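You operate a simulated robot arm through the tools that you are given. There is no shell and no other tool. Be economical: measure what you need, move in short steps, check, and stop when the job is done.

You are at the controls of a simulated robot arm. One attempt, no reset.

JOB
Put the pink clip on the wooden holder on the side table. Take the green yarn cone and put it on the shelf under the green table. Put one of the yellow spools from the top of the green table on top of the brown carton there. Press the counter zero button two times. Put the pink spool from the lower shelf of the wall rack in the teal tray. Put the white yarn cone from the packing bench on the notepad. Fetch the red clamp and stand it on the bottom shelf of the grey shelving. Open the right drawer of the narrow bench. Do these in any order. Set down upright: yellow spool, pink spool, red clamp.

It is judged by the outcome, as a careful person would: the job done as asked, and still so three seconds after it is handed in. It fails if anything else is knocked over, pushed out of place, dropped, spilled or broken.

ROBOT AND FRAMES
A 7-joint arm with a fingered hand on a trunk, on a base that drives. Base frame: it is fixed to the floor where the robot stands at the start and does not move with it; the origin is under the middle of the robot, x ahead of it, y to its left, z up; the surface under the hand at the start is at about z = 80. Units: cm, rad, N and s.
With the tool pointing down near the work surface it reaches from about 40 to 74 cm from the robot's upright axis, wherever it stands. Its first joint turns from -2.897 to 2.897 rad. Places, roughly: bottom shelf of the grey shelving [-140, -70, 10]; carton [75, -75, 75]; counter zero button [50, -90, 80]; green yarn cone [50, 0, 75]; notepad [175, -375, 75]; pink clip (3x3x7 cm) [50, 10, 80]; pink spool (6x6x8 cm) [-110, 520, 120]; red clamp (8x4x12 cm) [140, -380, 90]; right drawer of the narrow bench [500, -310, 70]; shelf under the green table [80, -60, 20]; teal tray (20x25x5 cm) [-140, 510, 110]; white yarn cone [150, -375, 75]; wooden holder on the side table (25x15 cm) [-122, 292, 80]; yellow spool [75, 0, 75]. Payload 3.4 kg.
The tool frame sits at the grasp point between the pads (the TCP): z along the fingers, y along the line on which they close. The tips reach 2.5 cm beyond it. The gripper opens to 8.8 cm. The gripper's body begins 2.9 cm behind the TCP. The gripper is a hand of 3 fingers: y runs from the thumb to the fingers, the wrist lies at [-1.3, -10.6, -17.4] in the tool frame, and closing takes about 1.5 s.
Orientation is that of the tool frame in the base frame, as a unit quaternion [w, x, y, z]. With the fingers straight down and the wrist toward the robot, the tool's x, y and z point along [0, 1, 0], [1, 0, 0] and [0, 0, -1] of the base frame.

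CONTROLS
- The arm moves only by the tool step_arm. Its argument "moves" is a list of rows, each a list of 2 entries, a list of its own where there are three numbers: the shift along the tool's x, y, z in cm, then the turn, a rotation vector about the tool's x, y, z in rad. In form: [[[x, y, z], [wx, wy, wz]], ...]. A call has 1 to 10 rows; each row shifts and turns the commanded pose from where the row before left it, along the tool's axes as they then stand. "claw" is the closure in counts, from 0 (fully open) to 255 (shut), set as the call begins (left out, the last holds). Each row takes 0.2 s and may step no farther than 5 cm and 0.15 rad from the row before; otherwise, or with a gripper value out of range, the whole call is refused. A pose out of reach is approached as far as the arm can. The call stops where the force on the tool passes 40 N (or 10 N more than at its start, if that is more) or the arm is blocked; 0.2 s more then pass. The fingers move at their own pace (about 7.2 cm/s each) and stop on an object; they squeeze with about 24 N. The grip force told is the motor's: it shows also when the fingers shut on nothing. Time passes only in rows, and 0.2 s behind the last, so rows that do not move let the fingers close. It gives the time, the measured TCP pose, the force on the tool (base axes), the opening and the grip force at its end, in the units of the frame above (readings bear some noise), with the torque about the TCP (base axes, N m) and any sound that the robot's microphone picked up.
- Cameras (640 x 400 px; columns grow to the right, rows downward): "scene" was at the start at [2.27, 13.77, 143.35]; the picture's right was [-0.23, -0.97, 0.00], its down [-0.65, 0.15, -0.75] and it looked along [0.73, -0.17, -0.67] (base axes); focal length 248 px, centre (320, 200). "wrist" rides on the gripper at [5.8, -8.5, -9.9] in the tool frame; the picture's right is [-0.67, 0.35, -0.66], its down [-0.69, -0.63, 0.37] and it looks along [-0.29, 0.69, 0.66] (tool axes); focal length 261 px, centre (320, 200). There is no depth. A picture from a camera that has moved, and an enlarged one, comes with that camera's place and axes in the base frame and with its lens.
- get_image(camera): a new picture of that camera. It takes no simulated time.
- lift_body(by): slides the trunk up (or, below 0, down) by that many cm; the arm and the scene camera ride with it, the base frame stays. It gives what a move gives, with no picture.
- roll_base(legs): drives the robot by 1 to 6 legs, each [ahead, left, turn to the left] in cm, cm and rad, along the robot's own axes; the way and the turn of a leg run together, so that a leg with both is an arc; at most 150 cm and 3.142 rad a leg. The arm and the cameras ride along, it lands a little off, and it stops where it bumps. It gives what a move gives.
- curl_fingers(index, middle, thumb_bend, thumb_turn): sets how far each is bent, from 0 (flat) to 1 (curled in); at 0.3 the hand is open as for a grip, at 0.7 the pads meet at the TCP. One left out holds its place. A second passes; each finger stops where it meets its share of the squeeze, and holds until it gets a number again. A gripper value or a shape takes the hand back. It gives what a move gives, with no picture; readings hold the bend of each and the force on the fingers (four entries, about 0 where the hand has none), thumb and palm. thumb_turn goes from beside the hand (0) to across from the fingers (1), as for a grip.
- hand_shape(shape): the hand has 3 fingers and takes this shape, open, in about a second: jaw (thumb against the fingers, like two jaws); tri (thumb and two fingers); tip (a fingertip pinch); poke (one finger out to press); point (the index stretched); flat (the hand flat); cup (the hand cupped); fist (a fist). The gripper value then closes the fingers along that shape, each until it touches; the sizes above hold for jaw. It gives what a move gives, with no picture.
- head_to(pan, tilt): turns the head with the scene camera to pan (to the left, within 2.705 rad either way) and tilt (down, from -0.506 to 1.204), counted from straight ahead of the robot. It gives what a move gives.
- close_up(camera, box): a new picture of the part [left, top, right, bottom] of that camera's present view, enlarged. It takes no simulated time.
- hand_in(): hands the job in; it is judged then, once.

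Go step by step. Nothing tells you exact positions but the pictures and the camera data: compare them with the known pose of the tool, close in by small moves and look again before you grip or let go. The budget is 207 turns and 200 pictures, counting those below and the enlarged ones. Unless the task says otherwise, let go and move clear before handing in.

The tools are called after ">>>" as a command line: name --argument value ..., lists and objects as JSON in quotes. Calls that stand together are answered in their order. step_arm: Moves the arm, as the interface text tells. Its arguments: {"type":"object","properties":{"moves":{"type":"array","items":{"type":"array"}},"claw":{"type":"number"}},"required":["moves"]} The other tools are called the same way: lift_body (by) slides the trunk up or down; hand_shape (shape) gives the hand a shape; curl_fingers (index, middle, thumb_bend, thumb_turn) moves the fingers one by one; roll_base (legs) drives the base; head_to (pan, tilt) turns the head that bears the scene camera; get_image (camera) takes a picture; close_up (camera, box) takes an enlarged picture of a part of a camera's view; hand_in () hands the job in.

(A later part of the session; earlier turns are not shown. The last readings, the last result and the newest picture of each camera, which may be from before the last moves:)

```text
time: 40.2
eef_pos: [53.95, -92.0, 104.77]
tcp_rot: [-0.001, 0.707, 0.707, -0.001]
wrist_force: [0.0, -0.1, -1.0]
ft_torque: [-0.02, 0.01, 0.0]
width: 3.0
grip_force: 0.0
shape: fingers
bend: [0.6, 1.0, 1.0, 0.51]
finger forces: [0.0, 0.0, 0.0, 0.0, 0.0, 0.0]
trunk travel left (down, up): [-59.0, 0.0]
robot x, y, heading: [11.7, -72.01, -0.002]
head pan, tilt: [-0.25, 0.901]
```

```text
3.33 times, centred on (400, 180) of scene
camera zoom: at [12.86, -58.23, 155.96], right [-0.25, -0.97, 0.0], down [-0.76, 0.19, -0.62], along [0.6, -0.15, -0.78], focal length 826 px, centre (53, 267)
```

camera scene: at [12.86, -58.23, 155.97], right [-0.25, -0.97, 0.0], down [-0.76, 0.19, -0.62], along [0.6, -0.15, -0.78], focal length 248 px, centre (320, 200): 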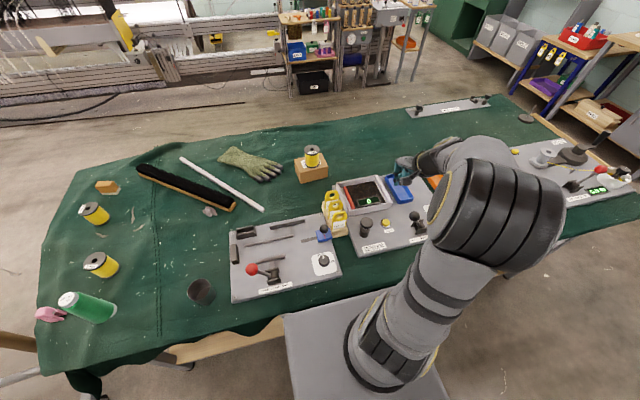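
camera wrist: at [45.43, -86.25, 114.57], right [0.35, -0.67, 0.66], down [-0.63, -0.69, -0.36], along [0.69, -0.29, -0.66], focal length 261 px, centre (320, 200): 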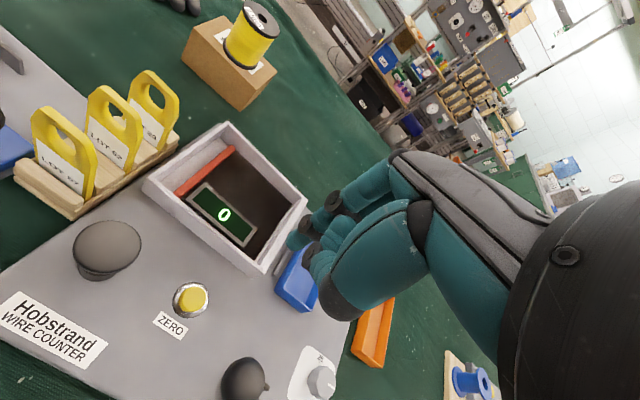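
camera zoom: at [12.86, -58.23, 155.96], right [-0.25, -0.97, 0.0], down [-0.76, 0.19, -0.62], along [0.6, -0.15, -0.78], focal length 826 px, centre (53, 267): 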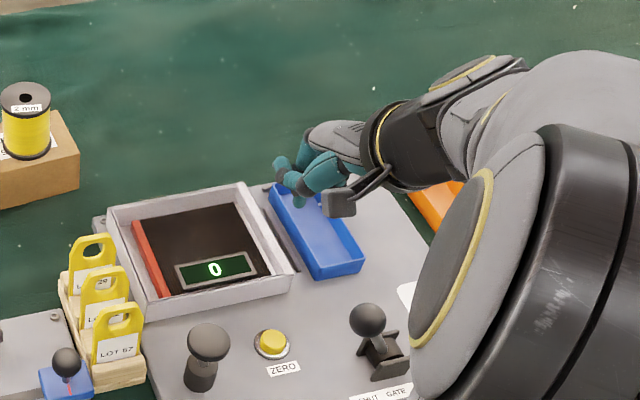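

Button centre ≈(53.3,-92.4,83); index tip sits at tool (0.4,2.0,2.7). I align and come down close.

>>> step_arm --moves '[[[-0.8, -2.6, 3], [0, 0, 0]], [[0, 0, 4], [0, 0, 0]], [[0, 0, 4], [0, 0, 0]], [[0, 0, 4], [0, 0, 0]], [[0, 0, 0], [0, 0, 0]]]'

>>> get_image --camera "wrist"

>>> close_up --camera "scene" --box '[340, 150, 460, 270]'

```text
time: 41.4
eef_pos: [50.96, -92.95, 89.68]
tcp_rot: [-0.001, 0.707, 0.707, 0.0]
wrist_force: [0.5, -0.1, 0.3]
ft_torque: [0.01, 0.02, -0.01]
width: 3.02
grip_force: 0.1
shape: fingers
bend: [0.6, 1.0, 1.0, 0.51]
finger forces: [0.0, 0.0, 0.0, 0.0, 0.1, 0.1]
trunk travel left (down, up): [-59.0, 0.0]
robot x, y, heading: [11.41, -71.96, 0.004]
head pan, tilt: [-0.25, 0.901]
```

```text
165 pictures are left
camera wrist: at [42.52, -87.11, 99.63], right [0.35, -0.67, 0.65], down [-0.63, -0.69, -0.36], along [0.69, -0.29, -0.66], focal length 261 px, centre (320, 200)
```

wrist: 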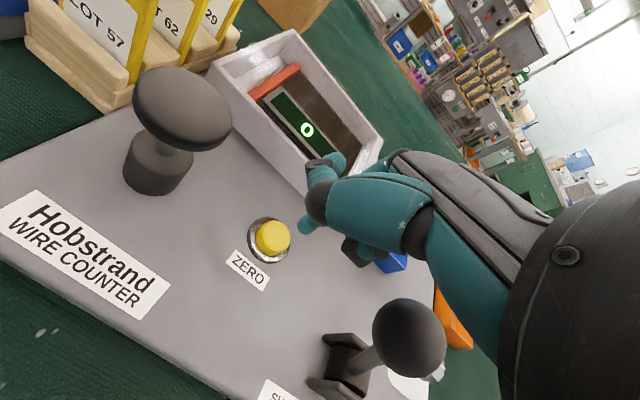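

```text
3.33 times, centred on (400, 210) of scene
camera zoom: at [12.86, -58.23, 155.96], right [-0.25, -0.97, 0.0], down [-0.76, 0.19, -0.62], along [0.6, -0.15, -0.78], focal length 826 px, centre (53, 167)
```

zoom: 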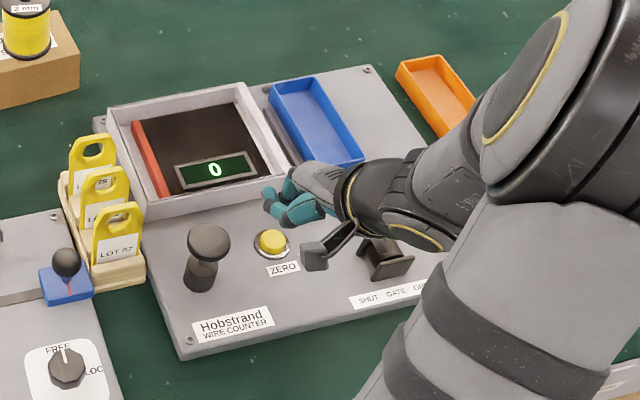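

Tip is right above the button. I press.

>>> step_arm --moves '[[[0.1, 0.3, 3], [0, 0, 0]], [[0, 0, 0.5], [0, 0, 0]], [[0, 0, 0.4], [0, 0, 0]], [[0, 0, 0.3], [0, 0, 0]], [[0, 0, 0], [0, 0, 0]]]'

>>> get_image --camera "wrist"

```text
time: 42.6
eef_pos: [51.42, -92.79, 85.57]
tcp_rot: [-0.001, 0.707, 0.708, -0.001]
wrist_force: [0.8, 0.1, 3.7]
ft_torque: [-0.02, -0.09, -0.02]
width: 3.04
grip_force: 1.9
shape: fingers
bend: [0.6, 1.0, 1.0, 0.51]
finger forces: [2.9, 0.1, 0.0, 0.1, 0.1, 0.0]
trunk travel left (down, up): [-59.0, 0.0]
robot x, y, heading: [11.52, -71.98, 0.003]
head pan, tilt: [-0.25, 0.901]
heard: click
```

```text
163 pictures are left
camera wrist: at [42.92, -86.99, 95.51], right [0.35, -0.67, 0.66], down [-0.63, -0.69, -0.36], along [0.69, -0.29, -0.66], focal length 261 px, centre (320, 200)
```

wrist: 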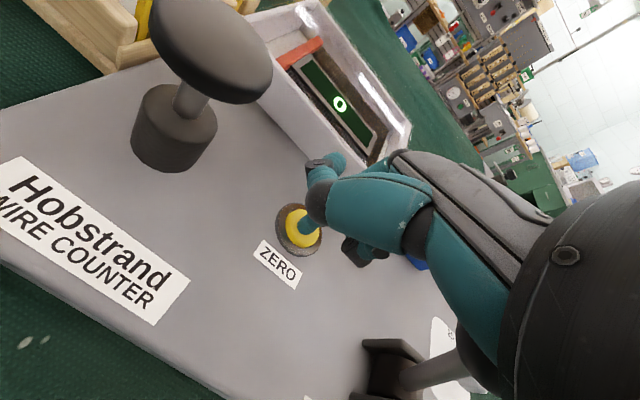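

A click: first press done. I lift off and press once more, then rise.

>>> step_arm --moves '[[[0, 0, -2], [0, 0, 0]], [[0, 0, 0], [0, 0, 0]], [[0, 0, 0], [0, 0, 0]]]'

>>> step_arm --moves '[[[0, 0, 1], [0, 0, 0]], [[0, 0, 0.6], [0, 0, 0]], [[0, 0, 0.4], [0, 0, 0]], [[0, 0, 0], [0, 0, 0]]]'

>>> step_arm --moves '[[[0, 0, -3], [0, 0, 0]], [[0, 0, -4], [0, 0, 0]], [[0, 0, -4], [0, 0, 0]], [[0, 0, -5], [0, 0, 0]], [[0, 0, -4], [0, 0, 0]], [[0, 0, 0], [0, 0, 0]]]'

>>> hand_shape --shape "jaw"

>>> get_image --camera "wrist"

```text
time: 43.4
eef_pos: [51.48, -92.65, 87.65]
tcp_rot: [-0.001, 0.707, 0.707, -0.001]
wrist_force: [0.8, -0.1, -0.7]
ft_torque: [0.02, 0.0, 0.03]
width: 3.03
grip_force: 0.2
shape: fingers
bend: [0.6, 1.0, 1.0, 0.51]
finger forces: [0.1, 0.0, 0.1, 0.1, 0.0, 0.0]
trunk travel left (down, up): [-59.0, 0.0]
robot x, y, heading: [11.45, -72.05, -0.0]
head pan, tilt: [-0.25, 0.901]
```

```text
time: 44.4
eef_pos: [51.49, -92.68, 85.52]
tcp_rot: [0.0, 0.707, 0.707, 0.0]
wrist_force: [0.4, -0.6, 3.5]
ft_torque: [0.02, -0.05, -0.01]
width: 3.02
grip_force: 2.1
shape: fingers
bend: [0.6, 1.0, 1.0, 0.51]
finger forces: [3.6, 0.0, 0.0, 0.0, 0.0, 0.0]
trunk travel left (down, up): [-59.0, 0.0]
robot x, y, heading: [11.54, -72.27, -0.004]
head pan, tilt: [-0.25, 0.901]
heard: click
```

```text
time: 45.8
eef_pos: [51.82, -92.67, 105.64]
tcp_rot: [-0.001, 0.707, 0.707, -0.001]
wrist_force: [-0.2, 0.4, 0.0]
ft_torque: [-0.03, 0.02, 0.01]
width: 3.02
grip_force: 0.0
shape: fingers
bend: [0.6, 1.0, 1.0, 0.51]
finger forces: [0.0, 0.0, 0.1, 0.0, 0.1, 0.0]
trunk travel left (down, up): [-59.0, 0.0]
robot x, y, heading: [11.57, -72.09, 0.004]
head pan, tilt: [-0.25, 0.901]
```

```text
time: 46.7
eef_pos: [51.62, -92.8, 105.63]
tcp_rot: [-0.001, 0.707, 0.707, 0.0]
wrist_force: [1.2, -0.4, 0.8]
ft_torque: [-0.01, 0.0, 0.03]
width: 8.74
grip_force: 0.1
shape: jaw
bend: [0.3, 0.3, 0.3, 0.97]
finger forces: [0.0, 0.0, 0.1, 0.0, 0.0, 0.0]
trunk travel left (down, up): [-59.0, 0.0]
robot x, y, heading: [11.17, -72.18, 0.0]
head pan, tilt: [-0.25, 0.901]
```

```text
162 pictures are left
camera wrist: at [43.13, -86.97, 115.58], right [0.35, -0.67, 0.66], down [-0.63, -0.69, -0.36], along [0.69, -0.29, -0.66], focal length 261 px, centre (320, 200)
```

wrist: 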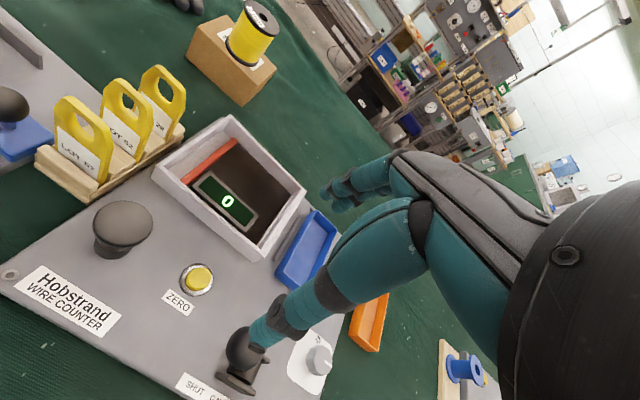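

Both presses clicked. Now I go back to the cone: drive to about (0,3), lower the trunk, and look.

>>> roll_base --legs '[[-11.5, 0, 0], [0, 75, 0]]'

>>> lift_body --by -8

>>> head_to --pan -0.1 --tilt 0.9

>>> get_image --camera "wrist"

>>> get_image --camera "scene"

```text
time: 51.6
eef_pos: [40.55, -17.06, 105.65]
tcp_rot: [-0.001, 0.709, 0.705, -0.001]
wrist_force: [0.2, 0.1, 0.0]
ft_torque: [0.03, 0.0, 0.02]
width: 8.76
grip_force: 0.1
shape: jaw
bend: [0.3, 0.3, 0.3, 0.97]
finger forces: [0.0, 0.0, 0.0, 0.0, 0.0, 0.0]
trunk travel left (down, up): [-59.0, 0.0]
robot x, y, heading: [0.62, 3.59, -0.005]
head pan, tilt: [-0.25, 0.901]
```

```text
time: 52.8
eef_pos: [40.36, -17.16, 97.62]
tcp_rot: [-0.001, 0.709, 0.705, 0.0]
wrist_force: [0.9, 0.1, -0.5]
ft_torque: [0.01, 0.01, 0.03]
width: 8.78
grip_force: 0.0
shape: jaw
bend: [0.3, 0.3, 0.3, 0.97]
finger forces: [0.0, 0.0, 0.0, 0.0, 0.0, 0.0]
trunk travel left (down, up): [-51.0, 8.0]
robot x, y, heading: [0.44, 3.61, -0.004]
head pan, tilt: [-0.25, 0.901]
```

```text
time: 53.5
eef_pos: [40.53, -17.28, 97.67]
tcp_rot: [0.0, 0.709, 0.705, 0.0]
wrist_force: [0.0, 0.2, -0.3]
ft_torque: [-0.01, 0.0, 0.03]
width: 8.75
grip_force: 0.1
shape: jaw
bend: [0.3, 0.3, 0.3, 0.97]
finger forces: [0.1, 0.1, 0.0, 0.0, 0.0, 0.0]
trunk travel left (down, up): [-51.0, 8.0]
robot x, y, heading: [0.24, 3.58, -0.005]
head pan, tilt: [-0.099, 0.901]
```

```text
161 pictures are left
camera wrist: at [31.99, -11.36, 107.58], right [0.35, -0.67, 0.66], down [-0.63, -0.68, -0.36], along [0.69, -0.29, -0.66], focal length 261 px, centre (320, 200)
```

wrist: 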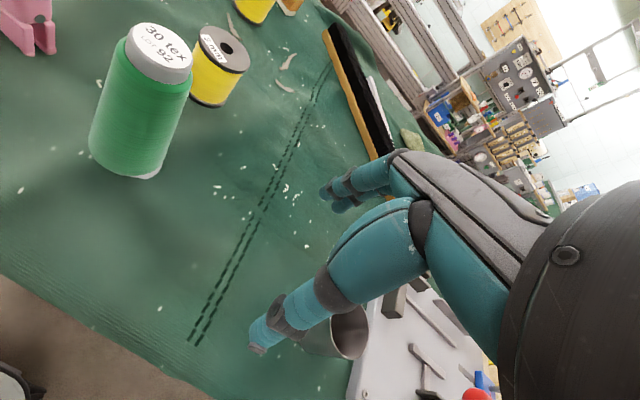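

```text
160 pictures are left
camera scene: at [2.1, 18.66, 147.97], right [-0.11, -0.99, 0.0], down [-0.78, 0.08, -0.62], along [0.62, -0.07, -0.78], focal length 248 px, centre (320, 200)
```

scene: 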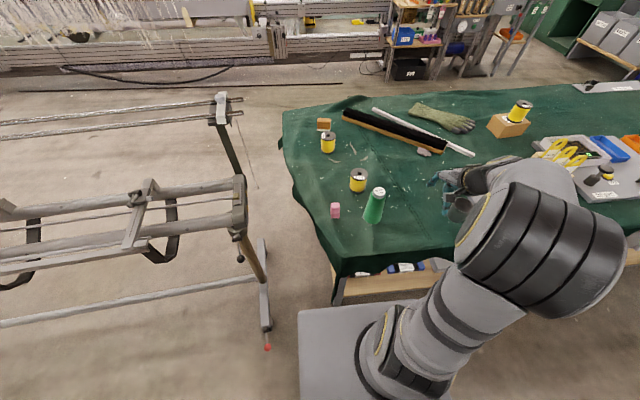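

The cone stands at about (45.5,-3.2). I go above it.

>>> step_arm --moves '[[[1, 0, -4], [0, 0, 0]], [[3, 1, -3], [0, 0, 0]], [[4, 1.5, 0], [0, 0, 0]], [[4, 1.5, 0], [0, 0, 0]], [[2, 1, 0], [0, 0, 0]], [[0, 0, 0], [0, 0, 0]]]'

>>> get_image --camera "wrist"

>>> close_up --camera "scene" --box '[300, 160, 420, 240]'

```text
time: 54.9
eef_pos: [45.49, -3.32, 104.86]
tcp_rot: [0.0, 0.709, 0.705, 0.0]
wrist_force: [-0.5, 0.0, 0.0]
ft_torque: [-0.01, 0.0, 0.02]
width: 8.77
grip_force: 0.0
shape: jaw
bend: [0.3, 0.3, 0.3, 0.97]
finger forces: [0.0, 0.0, 0.1, 0.0, 0.0, 0.1]
trunk travel left (down, up): [-51.0, 8.0]
robot x, y, heading: [0.38, 3.9, -0.004]
head pan, tilt: [-0.099, 0.901]
```

```text
159 pictures are left
camera wrist: at [37.09, 2.53, 114.75], right [0.35, -0.67, 0.66], down [-0.63, -0.68, -0.36], along [0.69, -0.29, -0.66], focal length 261 px, centre (320, 200)
```

wrist: 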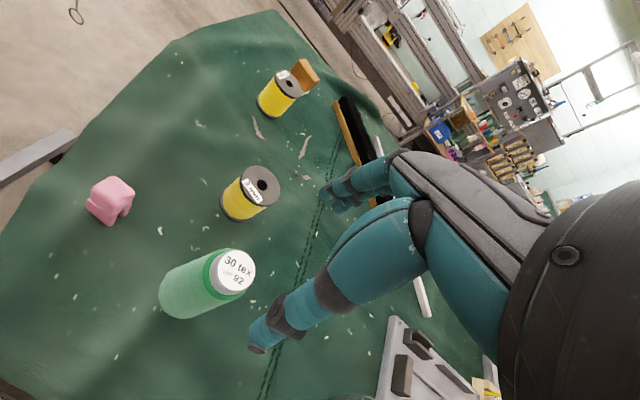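

```text
5.00 times, centred on (360, 200) of scene
camera zoom: at [2.1, 18.67, 147.96], right [-0.11, -0.99, 0.0], down [-0.78, 0.08, -0.62], along [0.62, -0.07, -0.78], focal length 1240 px, centre (120, 200)
```

zoom: 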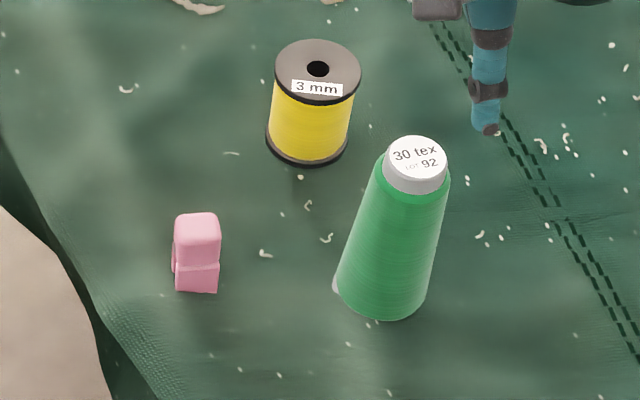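

Cone top is at (45.4,-2.9,94.8). I go down to z 92.6 and grip.

>>> step_arm --moves '[[[0.4, 0, 4], [0, 0, 0]], [[0, 0, 4], [0, 0, 0]], [[0, 0, 4.2], [0, 0, 0]], [[0, 0, 0], [0, 0, 0]]]'

>>> get_image --camera "wrist"

```text
time: 55.9
eef_pos: [45.4, -2.79, 92.42]
tcp_rot: [-0.001, 0.71, 0.705, 0.0]
wrist_force: [0.4, 0.6, -0.3]
ft_torque: [0.01, 0.02, -0.01]
width: 8.77
grip_force: 0.1
shape: jaw
bend: [0.3, 0.3, 0.3, 0.97]
finger forces: [0.0, 0.0, 0.0, 0.0, 0.1, 0.0]
trunk travel left (down, up): [-51.0, 8.0]
robot x, y, heading: [-0.07, 3.96, -0.01]
head pan, tilt: [-0.099, 0.901]
```

```text
157 pictures are left
camera wrist: at [36.87, 3.01, 102.39], right [0.35, -0.67, 0.66], down [-0.63, -0.68, -0.36], along [0.69, -0.29, -0.66], focal length 261 px, centre (320, 200)
```

wrist: 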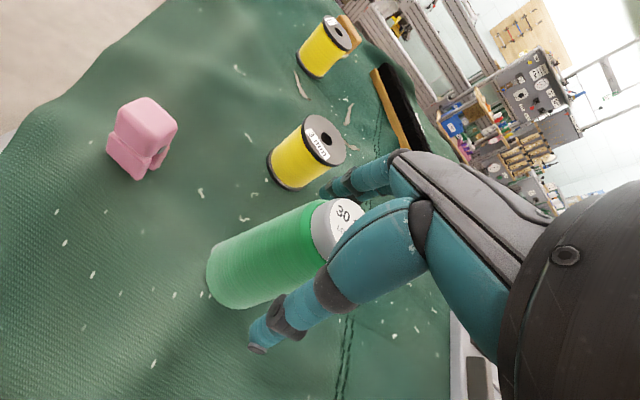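

Cone is between the fingers; close and lift.

>>> step_arm --claw 255 --moves '[[[0, 0, 0], [0, 0, 0]], [[0, 0, 0], [0, 0, 0]], [[0, 0, 0], [0, 0, 0]], [[0, 0, 0], [0, 0, 0]], [[0, 0, 0], [0, 0, 0]], [[0, 0, 0], [0, 0, 0]], [[0, 0, 0], [0, 0, 0]], [[0, 0, -4], [0, 0, 0]], [[0, 0, -5], [0, 0, 0]], [[0, 0, -5], [0, 0, 0]]]'

>>> get_image --camera "wrist"

```text
time: 58.1
eef_pos: [45.65, -2.86, 106.52]
tcp_rot: [0.0, 0.71, 0.704, -0.001]
wrist_force: [0.1, -0.6, -0.4]
ft_torque: [0.02, 0.0, 0.04]
width: 3.85
grip_force: 23.6
shape: jaw
bend: [0.74, 0.47, 0.72, 1.0]
finger forces: [13.8, 7.9, 0.0, 0.0, 21.8, 0.1]
trunk travel left (down, up): [-51.0, 8.0]
robot x, y, heading: [0.68, 3.52, -0.004]
head pan, tilt: [-0.099, 0.901]
```

```text
156 pictures are left
camera wrist: at [37.17, 2.98, 116.36], right [0.35, -0.67, 0.66], down [-0.63, -0.68, -0.36], along [0.69, -0.29, -0.66], focal length 261 px, centre (320, 200)
```

wrist: 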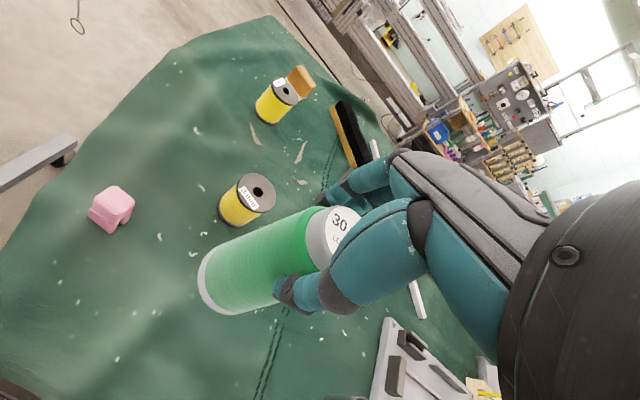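

The cone is held. I back off into the aisle, lower the trunk and look at the shelf under the table.

>>> roll_base --legs '[[-55, 0, 0], [0, -50, 0]]'

>>> lift_body --by -48

>>> head_to --pan 0.1 --tilt 0.45

>>> get_image --camera "scene"

```text
time: 63.8
eef_pos: [-9.34, -53.83, 106.32]
tcp_rot: [-0.001, 0.712, 0.702, 0.0]
wrist_force: [0.5, 0.3, -0.8]
ft_torque: [-0.01, 0.01, 0.03]
width: 3.82
grip_force: 23.9
shape: jaw
bend: [0.74, 0.47, 0.72, 1.0]
finger forces: [13.7, 7.9, 0.0, 0.0, 21.5, 0.0]
trunk travel left (down, up): [-51.0, 8.0]
robot x, y, heading: [-54.71, -47.04, -0.015]
head pan, tilt: [-0.099, 0.901]
```

```text
refused: -48 is not a number from -40 to 40
```

```text
time: 64.7
eef_pos: [-9.28, -53.9, 106.37]
tcp_rot: [-0.001, 0.712, 0.703, 0.0]
wrist_force: [-0.7, -0.6, 0.4]
ft_torque: [-0.02, 0.01, -0.04]
width: 3.83
grip_force: 24.2
shape: jaw
bend: [0.74, 0.47, 0.72, 1.0]
finger forces: [13.8, 7.8, 0.0, 0.1, 21.5, 0.0]
trunk travel left (down, up): [-51.0, 8.0]
robot x, y, heading: [-54.87, -46.89, -0.008]
head pan, tilt: [0.099, 0.45]
```

```text
155 pictures are left
camera scene: at [-51.08, -30.34, 151.79], right [0.09, -1.0, 0.0], down [-0.43, -0.04, -0.9], along [0.9, 0.08, -0.44], focal length 248 px, centre (320, 200)
```

scene: 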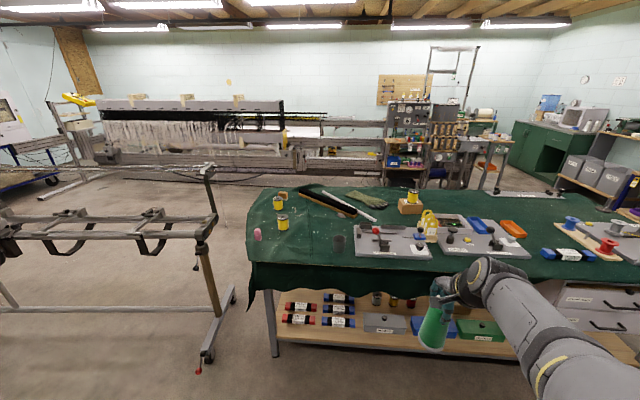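

>>> lift_body --by -40

>>> close_up --camera "scene" --box '[180, 120, 580, 370]'

```text
time: 68.5
eef_pos: [-9.21, -53.77, 66.34]
tcp_rot: [-0.001, 0.712, 0.702, -0.001]
wrist_force: [0.0, 0.6, -0.6]
ft_torque: [0.0, -0.01, -0.02]
width: 3.84
grip_force: 23.8
shape: jaw
bend: [0.74, 0.47, 0.72, 1.0]
finger forces: [13.7, 7.9, 0.1, 0.1, 21.4, 0.1]
trunk travel left (down, up): [-11.0, 48.0]
robot x, y, heading: [-54.86, -46.78, -0.013]
head pan, tilt: [0.099, 0.45]
```

```text
1.60 times, centred on (380, 245) of scene
camera zoom: at [-51.08, -30.34, 111.8], right [0.09, -1.0, 0.0], down [-0.43, -0.04, -0.9], along [0.9, 0.08, -0.44], focal length 397 px, centre (224, 128)
```

zoom: 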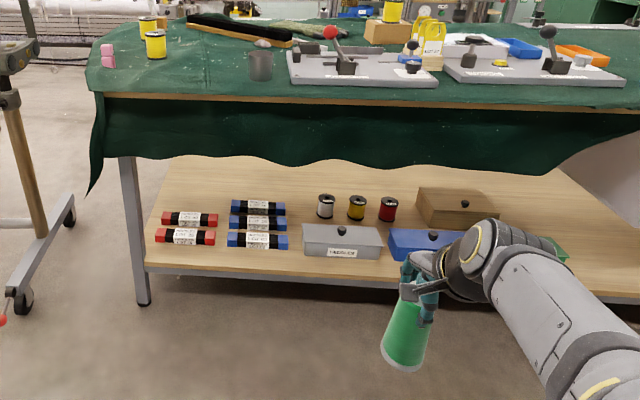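

The front strip here is narrow; the shelf farther right looked emptier. I drive right to look there.

>>> roll_base --legs '[[0, -80, 0.013]]'

>>> get_image --camera "scene"

```text
time: 72.8
eef_pos: [-9.84, -133.58, 66.31]
tcp_rot: [-0.001, 0.707, 0.707, -0.001]
wrist_force: [-0.9, -0.4, -0.1]
ft_torque: [-0.02, -0.01, -0.01]
width: 3.8
grip_force: 23.9
shape: jaw
bend: [0.74, 0.47, 0.72, 1.0]
finger forces: [13.7, 7.8, 0.0, 0.0, 21.5, 0.1]
trunk travel left (down, up): [-11.0, 48.0]
robot x, y, heading: [-55.05, -126.89, 0.0]
head pan, tilt: [0.099, 0.45]
```

```text
153 pictures are left
camera scene: at [-51.89, -110.6, 111.8], right [0.1, -1.0, 0.0], down [-0.43, -0.04, -0.9], along [0.9, 0.09, -0.44], focal length 248 px, centre (320, 200)
```

scene: 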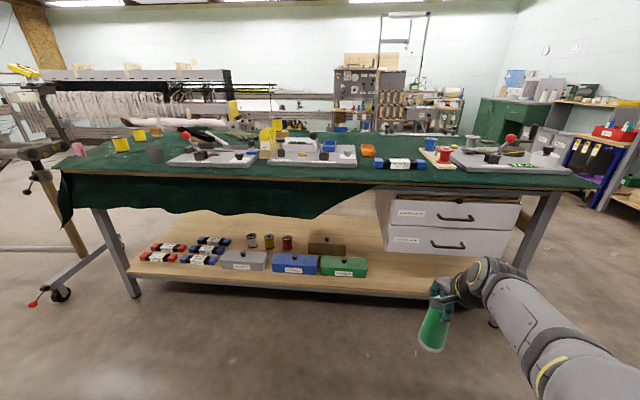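

The right part lies under drawers; the best spot is the front strip at about (42.5,-44.5), in the gap between the blue rolls and the grey box. I drive back there and lower.

>>> roll_base --legs '[[0, 87, 0], [28, 0, 0]]'

>>> lift_body --by -11

>>> step_arm --moves '[[[0, 0, 4], [0, 0, 0]], [[0, 0, 4], [0, 0, 0]], [[0, 0, 4], [0, 0, 0]], [[0, 0, 4], [0, 0, 0]], [[0, 0, 0], [0, 0, 0]]]'

>>> head_to --pan 0.0 --tilt 0.6

>>> get_image --camera "scene"

>>> get_image --camera "wrist"

```text
time: 79.0
eef_pos: [18.52, -46.2, 66.3]
tcp_rot: [0.0, 0.706, 0.708, -0.001]
wrist_force: [0.0, -0.1, -1.4]
ft_torque: [0.01, 0.02, 0.01]
width: 3.82
grip_force: 24.0
shape: jaw
bend: [0.74, 0.47, 0.72, 1.0]
finger forces: [13.8, 7.9, 0.0, 0.0, 21.4, 0.0]
trunk travel left (down, up): [-11.0, 48.0]
robot x, y, heading: [-26.4, -39.76, 0.001]
head pan, tilt: [0.099, 0.45]
```

```text
time: 80.4
eef_pos: [18.59, -46.14, 55.42]
tcp_rot: [-0.001, 0.707, 0.708, 0.0]
wrist_force: [-0.1, 1.5, -0.6]
ft_torque: [-0.02, 0.01, 0.0]
width: 3.82
grip_force: 24.4
shape: jaw
bend: [0.74, 0.47, 0.72, 1.0]
finger forces: [13.8, 7.8, 0.1, 0.0, 21.4, 0.0]
trunk travel left (down, up): [0.0, 59.0]
robot x, y, heading: [-26.81, -39.9, 0.001]
head pan, tilt: [0.099, 0.45]
```

```text
time: 81.6
eef_pos: [18.4, -46.23, 39.19]
tcp_rot: [0.0, 0.706, 0.708, -0.001]
wrist_force: [0.2, -0.1, -0.8]
ft_torque: [0.01, -0.02, -0.02]
width: 3.83
grip_force: 23.9
shape: jaw
bend: [0.74, 0.47, 0.72, 1.0]
finger forces: [13.6, 7.9, 0.0, 0.0, 21.5, 0.0]
trunk travel left (down, up): [0.0, 59.0]
robot x, y, heading: [-27.06, -39.82, 0.004]
head pan, tilt: [0.099, 0.45]
```

```text
time: 82.3
eef_pos: [18.47, -46.26, 39.29]
tcp_rot: [0.0, 0.707, 0.708, -0.001]
wrist_force: [0.8, 0.0, -1.1]
ft_torque: [-0.02, 0.02, 0.0]
width: 3.81
grip_force: 24.0
shape: jaw
bend: [0.74, 0.47, 0.72, 1.0]
finger forces: [13.7, 8.0, 0.0, 0.0, 21.4, 0.0]
trunk travel left (down, up): [0.0, 59.0]
robot x, y, heading: [-26.53, -40.07, 0.005]
head pan, tilt: [0.0, 0.6]
```

```text
152 pictures are left
camera scene: at [-23.86, -24.25, 99.45], right [0.0, -1.0, 0.0], down [-0.56, 0.0, -0.83], along [0.83, 0.0, -0.56], focal length 248 px, centre (320, 200)
```

scene: 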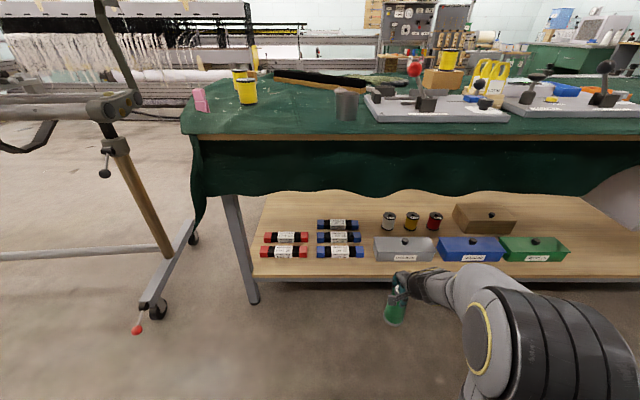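

```text
151 pictures are left
camera wrist: at [9.86, -40.49, 49.23], right [0.35, -0.67, 0.66], down [-0.63, -0.69, -0.36], along [0.69, -0.28, -0.66], focal length 261 px, centre (320, 200)
```

wrist: 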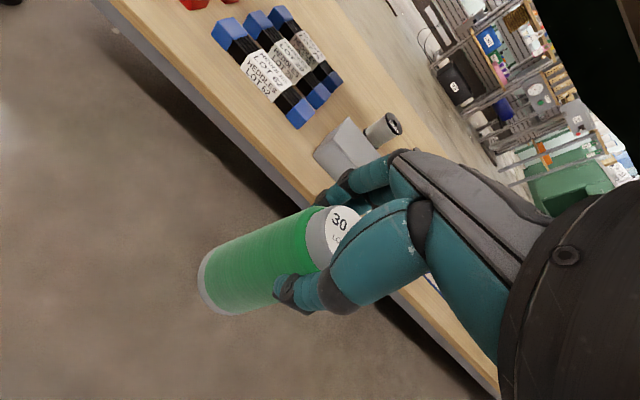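

Triangulating puts the shelf lower and deeper (z≈14, front x≈46). I drive ahead 14 cm and look again.

>>> roll_base --legs '[[14, 0, 0]]'

>>> get_image --camera "wrist"

>>> get_image --camera "scene"

```text
time: 83.6
eef_pos: [32.24, -46.27, 39.29]
tcp_rot: [-0.001, 0.707, 0.707, 0.0]
wrist_force: [0.1, 0.0, -0.6]
ft_torque: [-0.02, 0.01, 0.05]
width: 3.81
grip_force: 24.7
shape: jaw
bend: [0.74, 0.47, 0.72, 1.0]
finger forces: [13.7, 8.0, 0.1, 0.0, 21.4, 0.0]
trunk travel left (down, up): [0.0, 59.0]
robot x, y, heading: [-12.97, -40.19, 0.001]
head pan, tilt: [0.0, 0.6]
```

```text
150 pictures are left
camera wrist: at [23.74, -40.53, 49.24], right [0.35, -0.67, 0.66], down [-0.63, -0.69, -0.36], along [0.69, -0.28, -0.66], focal length 261 px, centre (320, 200)
```

wrist: 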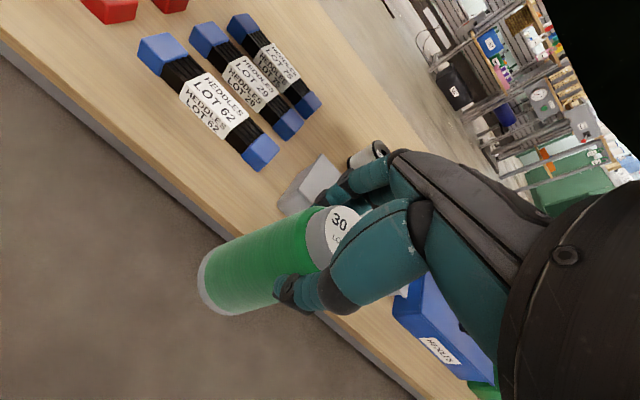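

```text
149 pictures are left
camera scene: at [-9.96, -24.24, 99.44], right [0.0, -1.0, 0.0], down [-0.56, 0.0, -0.83], along [0.83, 0.0, -0.56], focal length 248 px, centre (320, 200)
```

scene: 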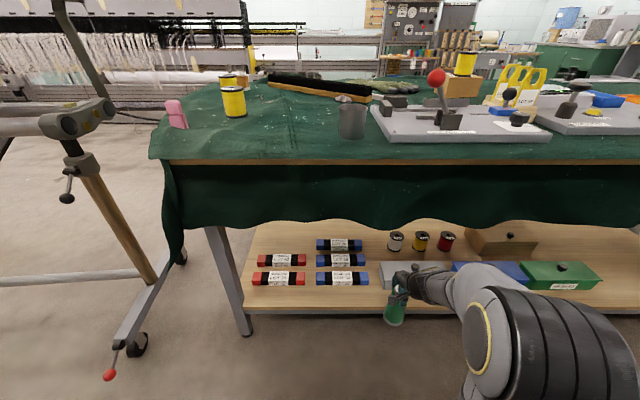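

Better triangulation: shelf z≈18.5–19.5, front x≈41, free gap centre y≈-45. I move in low in small steps.

>>> step_arm --moves '[[[0.6, 2, 2.5], [0, 0, 0]], [[0.6, 2, 2], [0, 0, 0]], [[0, 2, 0], [0, 0, 0]], [[0, 2, 0], [0, 0, 0]], [[0, 0, 0], [0, 0, 0]]]'

>>> get_image --camera "wrist"

>>> close_up --camera "scene" --box '[300, 200, 500, 340]'

```text
time: 84.8
eef_pos: [40.24, -45.02, 34.76]
tcp_rot: [0.0, 0.707, 0.708, 0.0]
wrist_force: [-0.2, -0.7, -1.7]
ft_torque: [0.0, 0.01, 0.0]
width: 3.8
grip_force: 24.7
shape: jaw
bend: [0.74, 0.47, 0.72, 1.0]
finger forces: [13.6, 7.9, 0.0, 0.0, 21.4, 0.1]
trunk travel left (down, up): [0.0, 59.0]
robot x, y, heading: [-12.93, -40.36, 0.003]
head pan, tilt: [0.0, 0.6]
```

```text
148 pictures are left
camera wrist: at [31.83, -39.27, 44.67], right [0.35, -0.67, 0.66], down [-0.63, -0.69, -0.36], along [0.69, -0.28, -0.66], focal length 261 px, centre (320, 200)
```

wrist: 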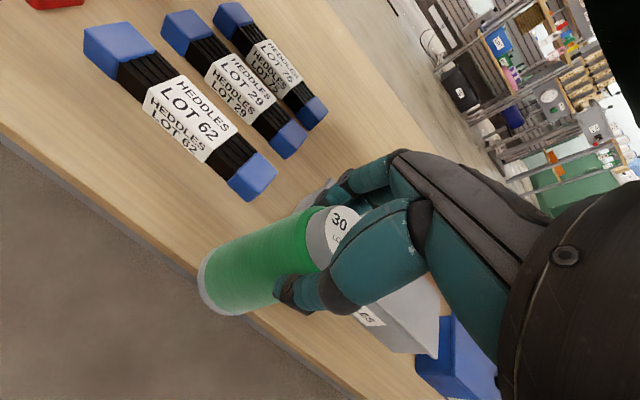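

```text
2.86 times, centred on (400, 270) of scene
camera zoom: at [-9.96, -24.24, 99.44], right [0.0, -1.0, 0.0], down [-0.56, 0.0, -0.83], along [0.83, 0.0, -0.56], focal length 708 px, centre (91, 0)
```

zoom: 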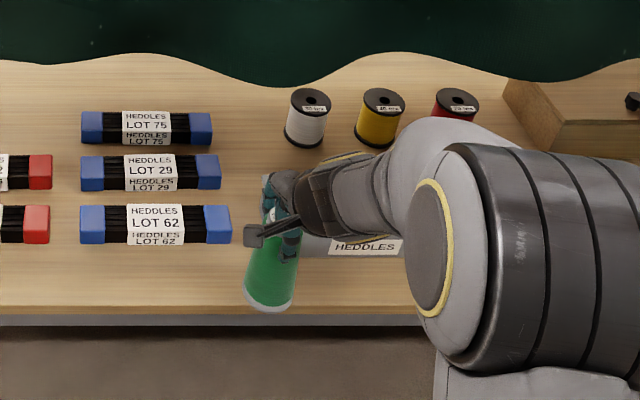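

The gap is actually wide (y −43…−51). I raise slightly and move in to about (47,-47).

>>> step_arm --moves '[[[-0.5, 1, -1.5], [0, 0, 0]], [[-0.5, 2, 0], [0, 0, 0]], [[-0.5, 2, 0], [0, 0, 0]], [[-0.5, 1.8, 0], [0, 0, 0]], [[0, 0, 0], [0, 0, 0]]]'

>>> get_image --camera "wrist"

>>> close_up --camera "scene" --box '[300, 200, 500, 340]'

```text
time: 86.0
eef_pos: [47.04, -47.07, 36.09]
tcp_rot: [-0.001, 0.707, 0.707, 0.0]
wrist_force: [-1.3, 1.1, -1.1]
ft_torque: [0.08, 0.21, -0.04]
width: 3.76
grip_force: 23.9
shape: jaw
bend: [0.74, 0.48, 0.72, 1.0]
finger forces: [14.8, 7.2, 0.1, 0.0, 23.7, 0.0]
trunk travel left (down, up): [0.0, 59.0]
robot x, y, heading: [-13.06, -39.82, 0.002]
head pan, tilt: [0.0, 0.6]
heard: snap
```

```text
146 pictures are left
camera wrist: at [38.57, -41.33, 46.09], right [0.35, -0.67, 0.65], down [-0.63, -0.69, -0.36], along [0.69, -0.28, -0.66], focal length 261 px, centre (320, 200)
```

wrist: 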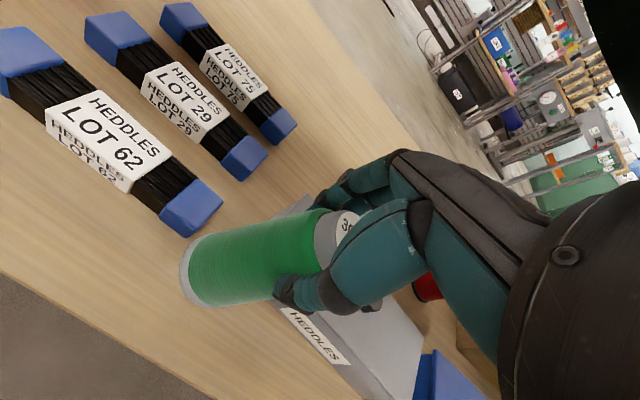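

```text
2.86 times, centred on (400, 270) of scene
camera zoom: at [-9.96, -24.24, 99.44], right [0.0, -1.0, 0.0], down [-0.56, 0.0, -0.83], along [0.83, 0.0, -0.56], focal length 708 px, centre (91, 0)
```

zoom: 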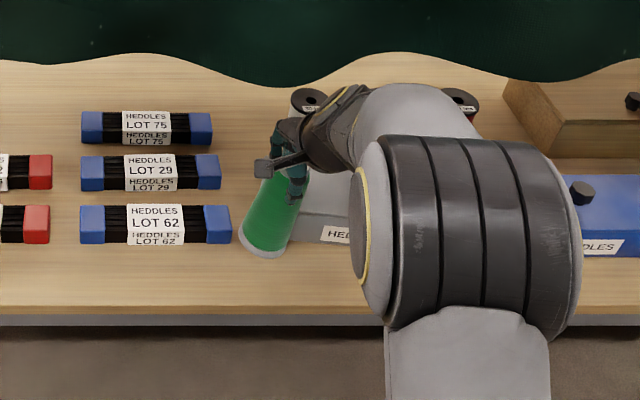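

A snap was heard: the cone seems tilted and touched the grey box. I back off away from the box and check.

>>> step_arm --moves '[[[1, -1, 0], [0, 0, 0]], [[1, -2, -0.5], [0, 0, 0]], [[0, -4, 0], [0, 0, 0]], [[0, -4, 0], [0, 0, 0]], [[0, -4, 0], [0, 0, 0]], [[0, 0, 0], [0, 0, 0]]]'

>>> get_image --camera "wrist"

>>> get_image --camera "scene"

```text
time: 87.4
eef_pos: [31.99, -45.08, 36.85]
tcp_rot: [0.0, 0.706, 0.708, -0.001]
wrist_force: [-0.2, -0.4, -1.0]
ft_torque: [0.0, -0.03, -0.02]
width: 3.77
grip_force: 23.9
shape: jaw
bend: [0.74, 0.48, 0.72, 1.0]
finger forces: [14.4, 8.8, 0.0, 0.0, 22.9, 0.0]
trunk travel left (down, up): [0.0, 59.0]
robot x, y, heading: [-13.0, -39.55, 0.007]
head pan, tilt: [0.0, 0.6]
heard: snap
```

```text
144 pictures are left
camera wrist: at [23.51, -39.37, 46.72], right [0.35, -0.67, 0.66], down [-0.63, -0.69, -0.36], along [0.69, -0.28, -0.66], focal length 261 px, centre (320, 200)
```

wrist: 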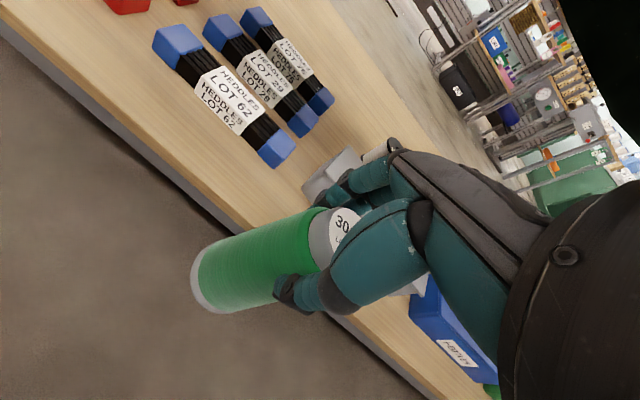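

```text
143 pictures are left
camera scene: at [-9.96, -24.24, 99.44], right [0.0, -1.0, 0.0], down [-0.56, 0.0, -0.83], along [0.83, 0.0, -0.56], focal length 248 px, centre (320, 200)
```

scene: 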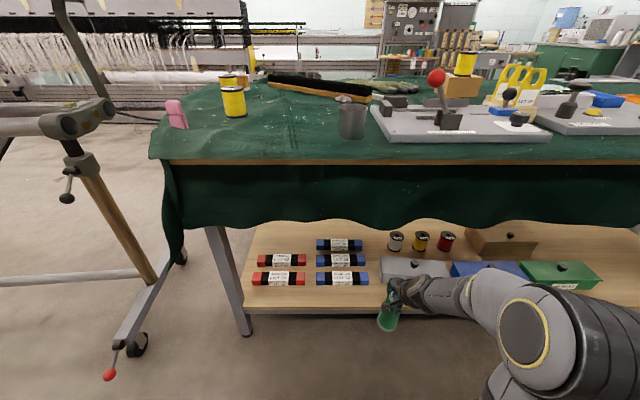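

>>> close_up --camera "scene" --box '[360, 230, 480, 310]'

```text
5.00 times, centred on (420, 270) of scene
camera zoom: at [-9.96, -24.24, 99.44], right [0.0, -1.0, 0.0], down [-0.56, 0.0, -0.83], along [0.83, 0.0, -0.56], focal length 1240 px, centre (-180, -150)
```

zoom: 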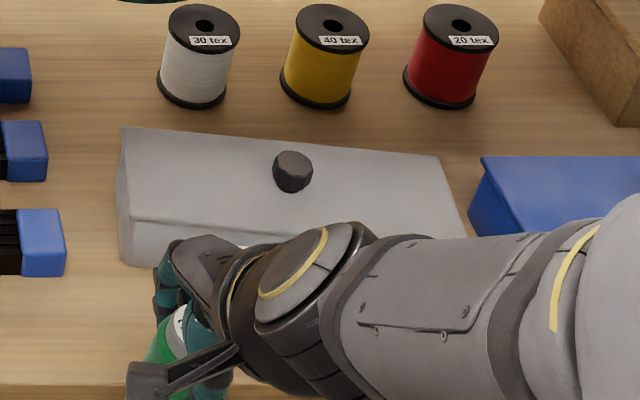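

The grey box's left end got pushed back a bit (I will restore it once the hand is free). First I place the cone in the clear strip before the blue rolls, about (44.8,-37).

>>> step_arm --moves '[[[4, 0, 0], [0, -0.09, 0]], [[4, 0, 0], [0, 0, 0]], [[0, 4, 0], [0, 0, 0]], [[0, 4, 0], [0, 0, 0]], [[0, 0, 0], [0, 0, 0]]]'

>>> get_image --camera "wrist"

>>> close_up --camera "scene" --box '[300, 220, 460, 340]'

```text
time: 88.6
eef_pos: [40.25, -36.98, 36.27]
tcp_rot: [0.031, 0.706, 0.706, -0.032]
wrist_force: [-0.1, 0.9, 0.2]
ft_torque: [0.0, -0.03, 0.0]
width: 3.76
grip_force: 23.6
shape: jaw
bend: [0.74, 0.48, 0.72, 1.0]
finger forces: [14.2, 8.3, 0.0, 0.1, 21.9, 0.0]
trunk travel left (down, up): [0.0, 59.0]
robot x, y, heading: [-13.24, -40.06, 0.003]
head pan, tilt: [0.0, 0.6]
```

```text
141 pictures are left
camera wrist: at [31.69, -30.32, 45.7], right [0.35, -0.61, 0.71], down [-0.63, -0.72, -0.3], along [0.69, -0.34, -0.63], focal length 261 px, centre (320, 200)
```

wrist: 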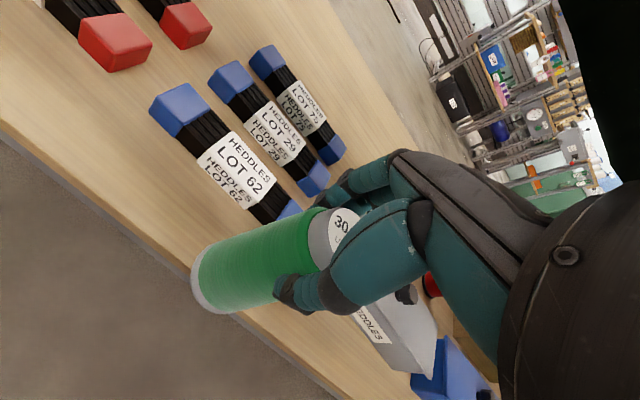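

```text
3.33 times, centred on (380, 280) of scene
camera zoom: at [-9.97, -24.24, 99.44], right [0.0, -1.0, 0.0], down [-0.56, 0.0, -0.83], along [0.83, 0.0, -0.56], focal length 826 px, centre (120, -67)
```

zoom: 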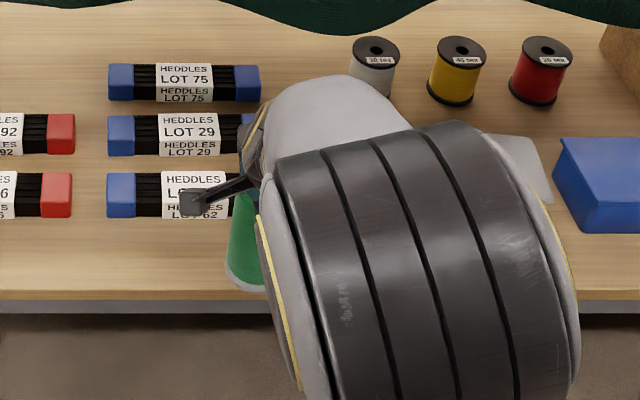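

Now forward to x≈44.8 and lower by feel.

>>> step_arm --moves '[[[0, 2.4, 0], [0, 0, 0]], [[0, 2.3, 0], [0, 0, 0]], [[0, 0, 1], [0, 0, 0]], [[0, 0, 0.7], [0, 0, 0]], [[0, 0, 0], [0, 0, 0]]]'

>>> get_image --camera "wrist"

>>> close_up --camera "scene" --box '[300, 220, 460, 340]'

```text
time: 89.8
eef_pos: [44.86, -37.39, 34.74]
tcp_rot: [0.031, 0.707, 0.706, -0.032]
wrist_force: [1.0, -1.2, -1.8]
ft_torque: [0.04, 0.0, -0.01]
width: 3.75
grip_force: 24.0
shape: jaw
bend: [0.74, 0.48, 0.72, 1.0]
finger forces: [14.1, 8.2, 0.0, 0.1, 21.7, 0.0]
trunk travel left (down, up): [0.0, 59.0]
robot x, y, heading: [-13.04, -40.2, -0.006]
head pan, tilt: [0.0, 0.6]
```

```text
139 pictures are left
camera wrist: at [36.32, -30.68, 44.06], right [0.35, -0.61, 0.71], down [-0.63, -0.72, -0.3], along [0.69, -0.34, -0.63], focal length 261 px, centre (320, 200)
```

wrist: 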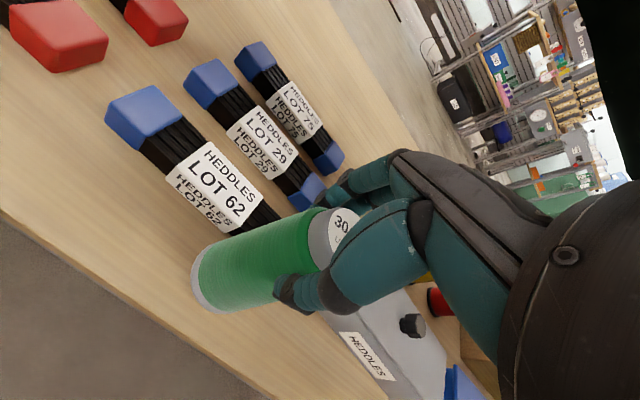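

```text
3.33 times, centred on (380, 280) of scene
camera zoom: at [-9.95, -24.24, 99.44], right [0.0, -1.0, 0.0], down [-0.56, 0.0, -0.83], along [0.83, 0.0, -0.56], focal length 826 px, centre (120, -67)
```

zoom: 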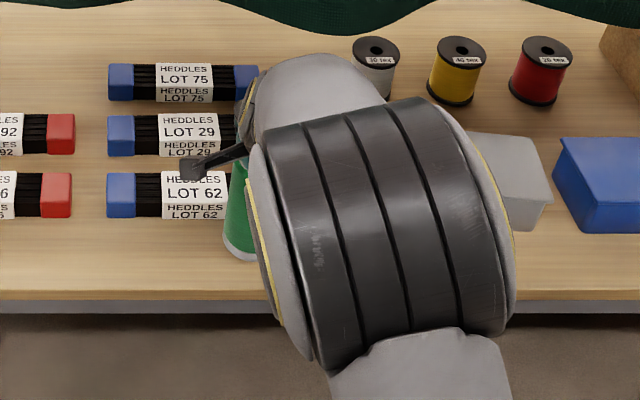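

There is ample room behind: I go 2.5 cm deeper, then lower.

>>> step_arm --moves '[[[0, 2.5, 0], [0, 0, 0]], [[0, 0, 0.8], [0, 0, 0]], [[0, 0, 0.7], [0, 0, 0]], [[0, 0, 0], [0, 0, 0]]]'

>>> close_up --camera "scene" --box '[300, 220, 460, 340]'

```text
time: 90.8
eef_pos: [47.3, -37.45, 33.13]
tcp_rot: [0.032, 0.706, 0.706, -0.033]
wrist_force: [-1.3, -0.6, -0.6]
ft_torque: [0.0, -0.01, -0.05]
width: 3.76
grip_force: 24.0
shape: jaw
bend: [0.74, 0.48, 0.72, 1.0]
finger forces: [14.5, 8.7, 0.1, 0.0, 22.6, 0.0]
trunk travel left (down, up): [0.0, 59.0]
robot x, y, heading: [-12.82, -39.88, -0.003]
head pan, tilt: [0.0, 0.6]
```

```text
3.33 times, centred on (380, 280) of scene
camera zoom: at [-9.95, -24.24, 99.44], right [0.0, -1.0, 0.0], down [-0.56, 0.0, -0.83], along [0.83, 0.0, -0.56], focal length 826 px, centre (120, -67)
```

zoom: 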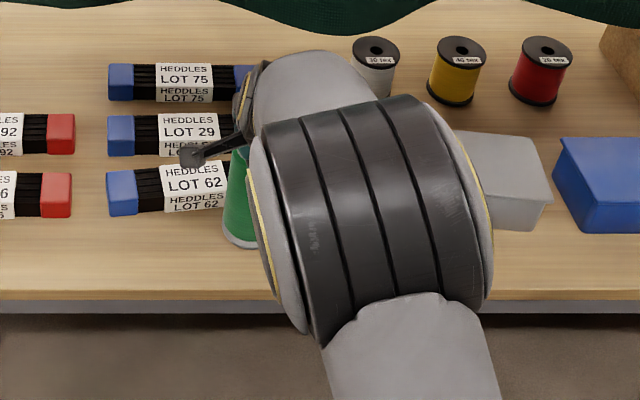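

The cone nudged the front roll slightly; I pull back 1.8 cm and lower, and will straighten the roll and box afterwards.

>>> step_arm --moves '[[[0, -1.8, 0], [0, 0, 0]], [[0, 0, 0.5], [0, 0, 0]], [[0, 0, 0.5], [0, 0, 0]], [[0, 0, 0], [0, 0, 0]]]'

>>> close_up --camera "scene" --box '[300, 220, 460, 340]'

>>> get_image --camera "wrist"

```text
time: 91.8
eef_pos: [45.6, -37.59, 32.49]
tcp_rot: [0.034, 0.707, 0.706, -0.032]
wrist_force: [0.3, -2.6, 11.3]
ft_torque: [-0.04, -0.01, -0.02]
width: 3.74
grip_force: 24.4
shape: jaw
bend: [0.74, 0.47, 0.72, 1.0]
finger forces: [15.0, 10.3, 0.0, 0.1, 24.4, 0.0]
trunk travel left (down, up): [0.0, 59.0]
robot x, y, heading: [-12.95, -40.11, 0.002]
head pan, tilt: [0.0, 0.6]
```

```text
3.33 times, centred on (380, 280) of scene
camera zoom: at [-10.04, -24.25, 99.47], right [0.0, -1.0, 0.0], down [-0.56, 0.0, -0.83], along [0.83, 0.0, -0.56], focal length 826 px, centre (120, -67)
```

zoom: 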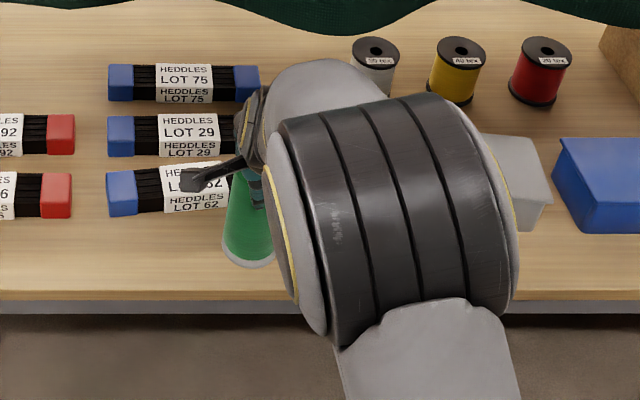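

```text
135 pictures are left
camera wrist: at [36.96, -30.88, 41.79], right [0.35, -0.61, 0.71], down [-0.63, -0.72, -0.3], along [0.7, -0.34, -0.63], focal length 261 px, centre (320, 200)
```

wrist: 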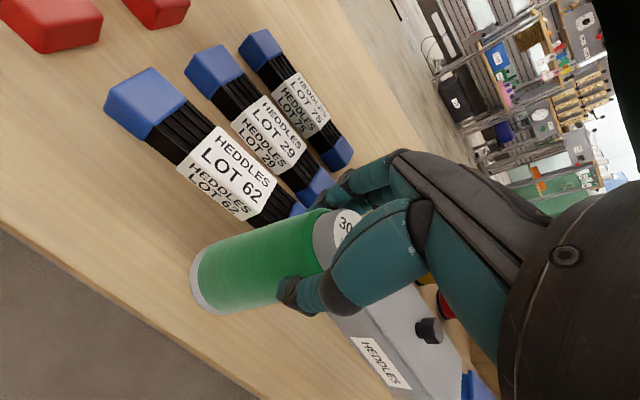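

Firm contact; the cone stands with 4 cm to the edge. I open and slide out sideways to the left, above the low rolls.

>>> step_arm --claw 0 --moves '[[[0, 0, 0], [0, 0, 0]], [[0, 0, 0], [0, 0, 0]], [[0, 0, 0], [0, 0, 0]], [[0, 0, 0], [0, 0, 0]], [[0, 0, 0], [0, 0, 0]], [[0, 0, 0], [0, 0, 0]], [[0, 0, -1], [0, 0, 0]]]'

>>> get_image --camera "wrist"

```text
time: 93.4
eef_pos: [45.41, -37.33, 33.2]
tcp_rot: [0.031, 0.705, 0.707, -0.032]
wrist_force: [0.6, 0.5, -0.4]
ft_torque: [0.01, 0.01, 0.03]
width: 8.77
grip_force: 0.1
shape: jaw
bend: [0.3, 0.3, 0.3, 0.98]
finger forces: [0.0, 0.0, 0.0, 0.0, 0.0, 0.0]
trunk travel left (down, up): [0.0, 59.0]
robot x, y, heading: [-13.22, -39.98, 0.003]
head pan, tilt: [0.0, 0.6]
```

```text
134 pictures are left
camera wrist: at [36.94, -30.72, 42.62], right [0.35, -0.61, 0.71], down [-0.63, -0.72, -0.3], along [0.69, -0.34, -0.63], focal length 261 px, centre (320, 200)
```

wrist: 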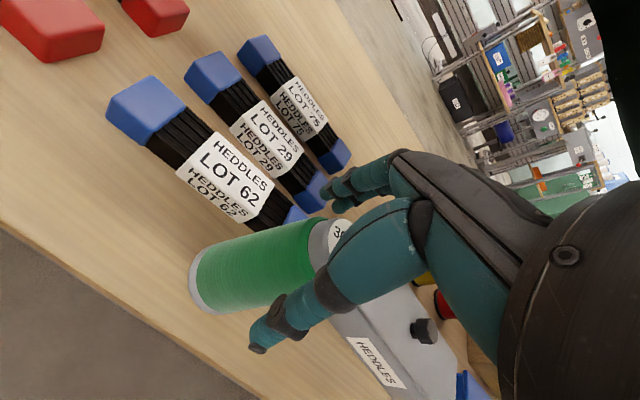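

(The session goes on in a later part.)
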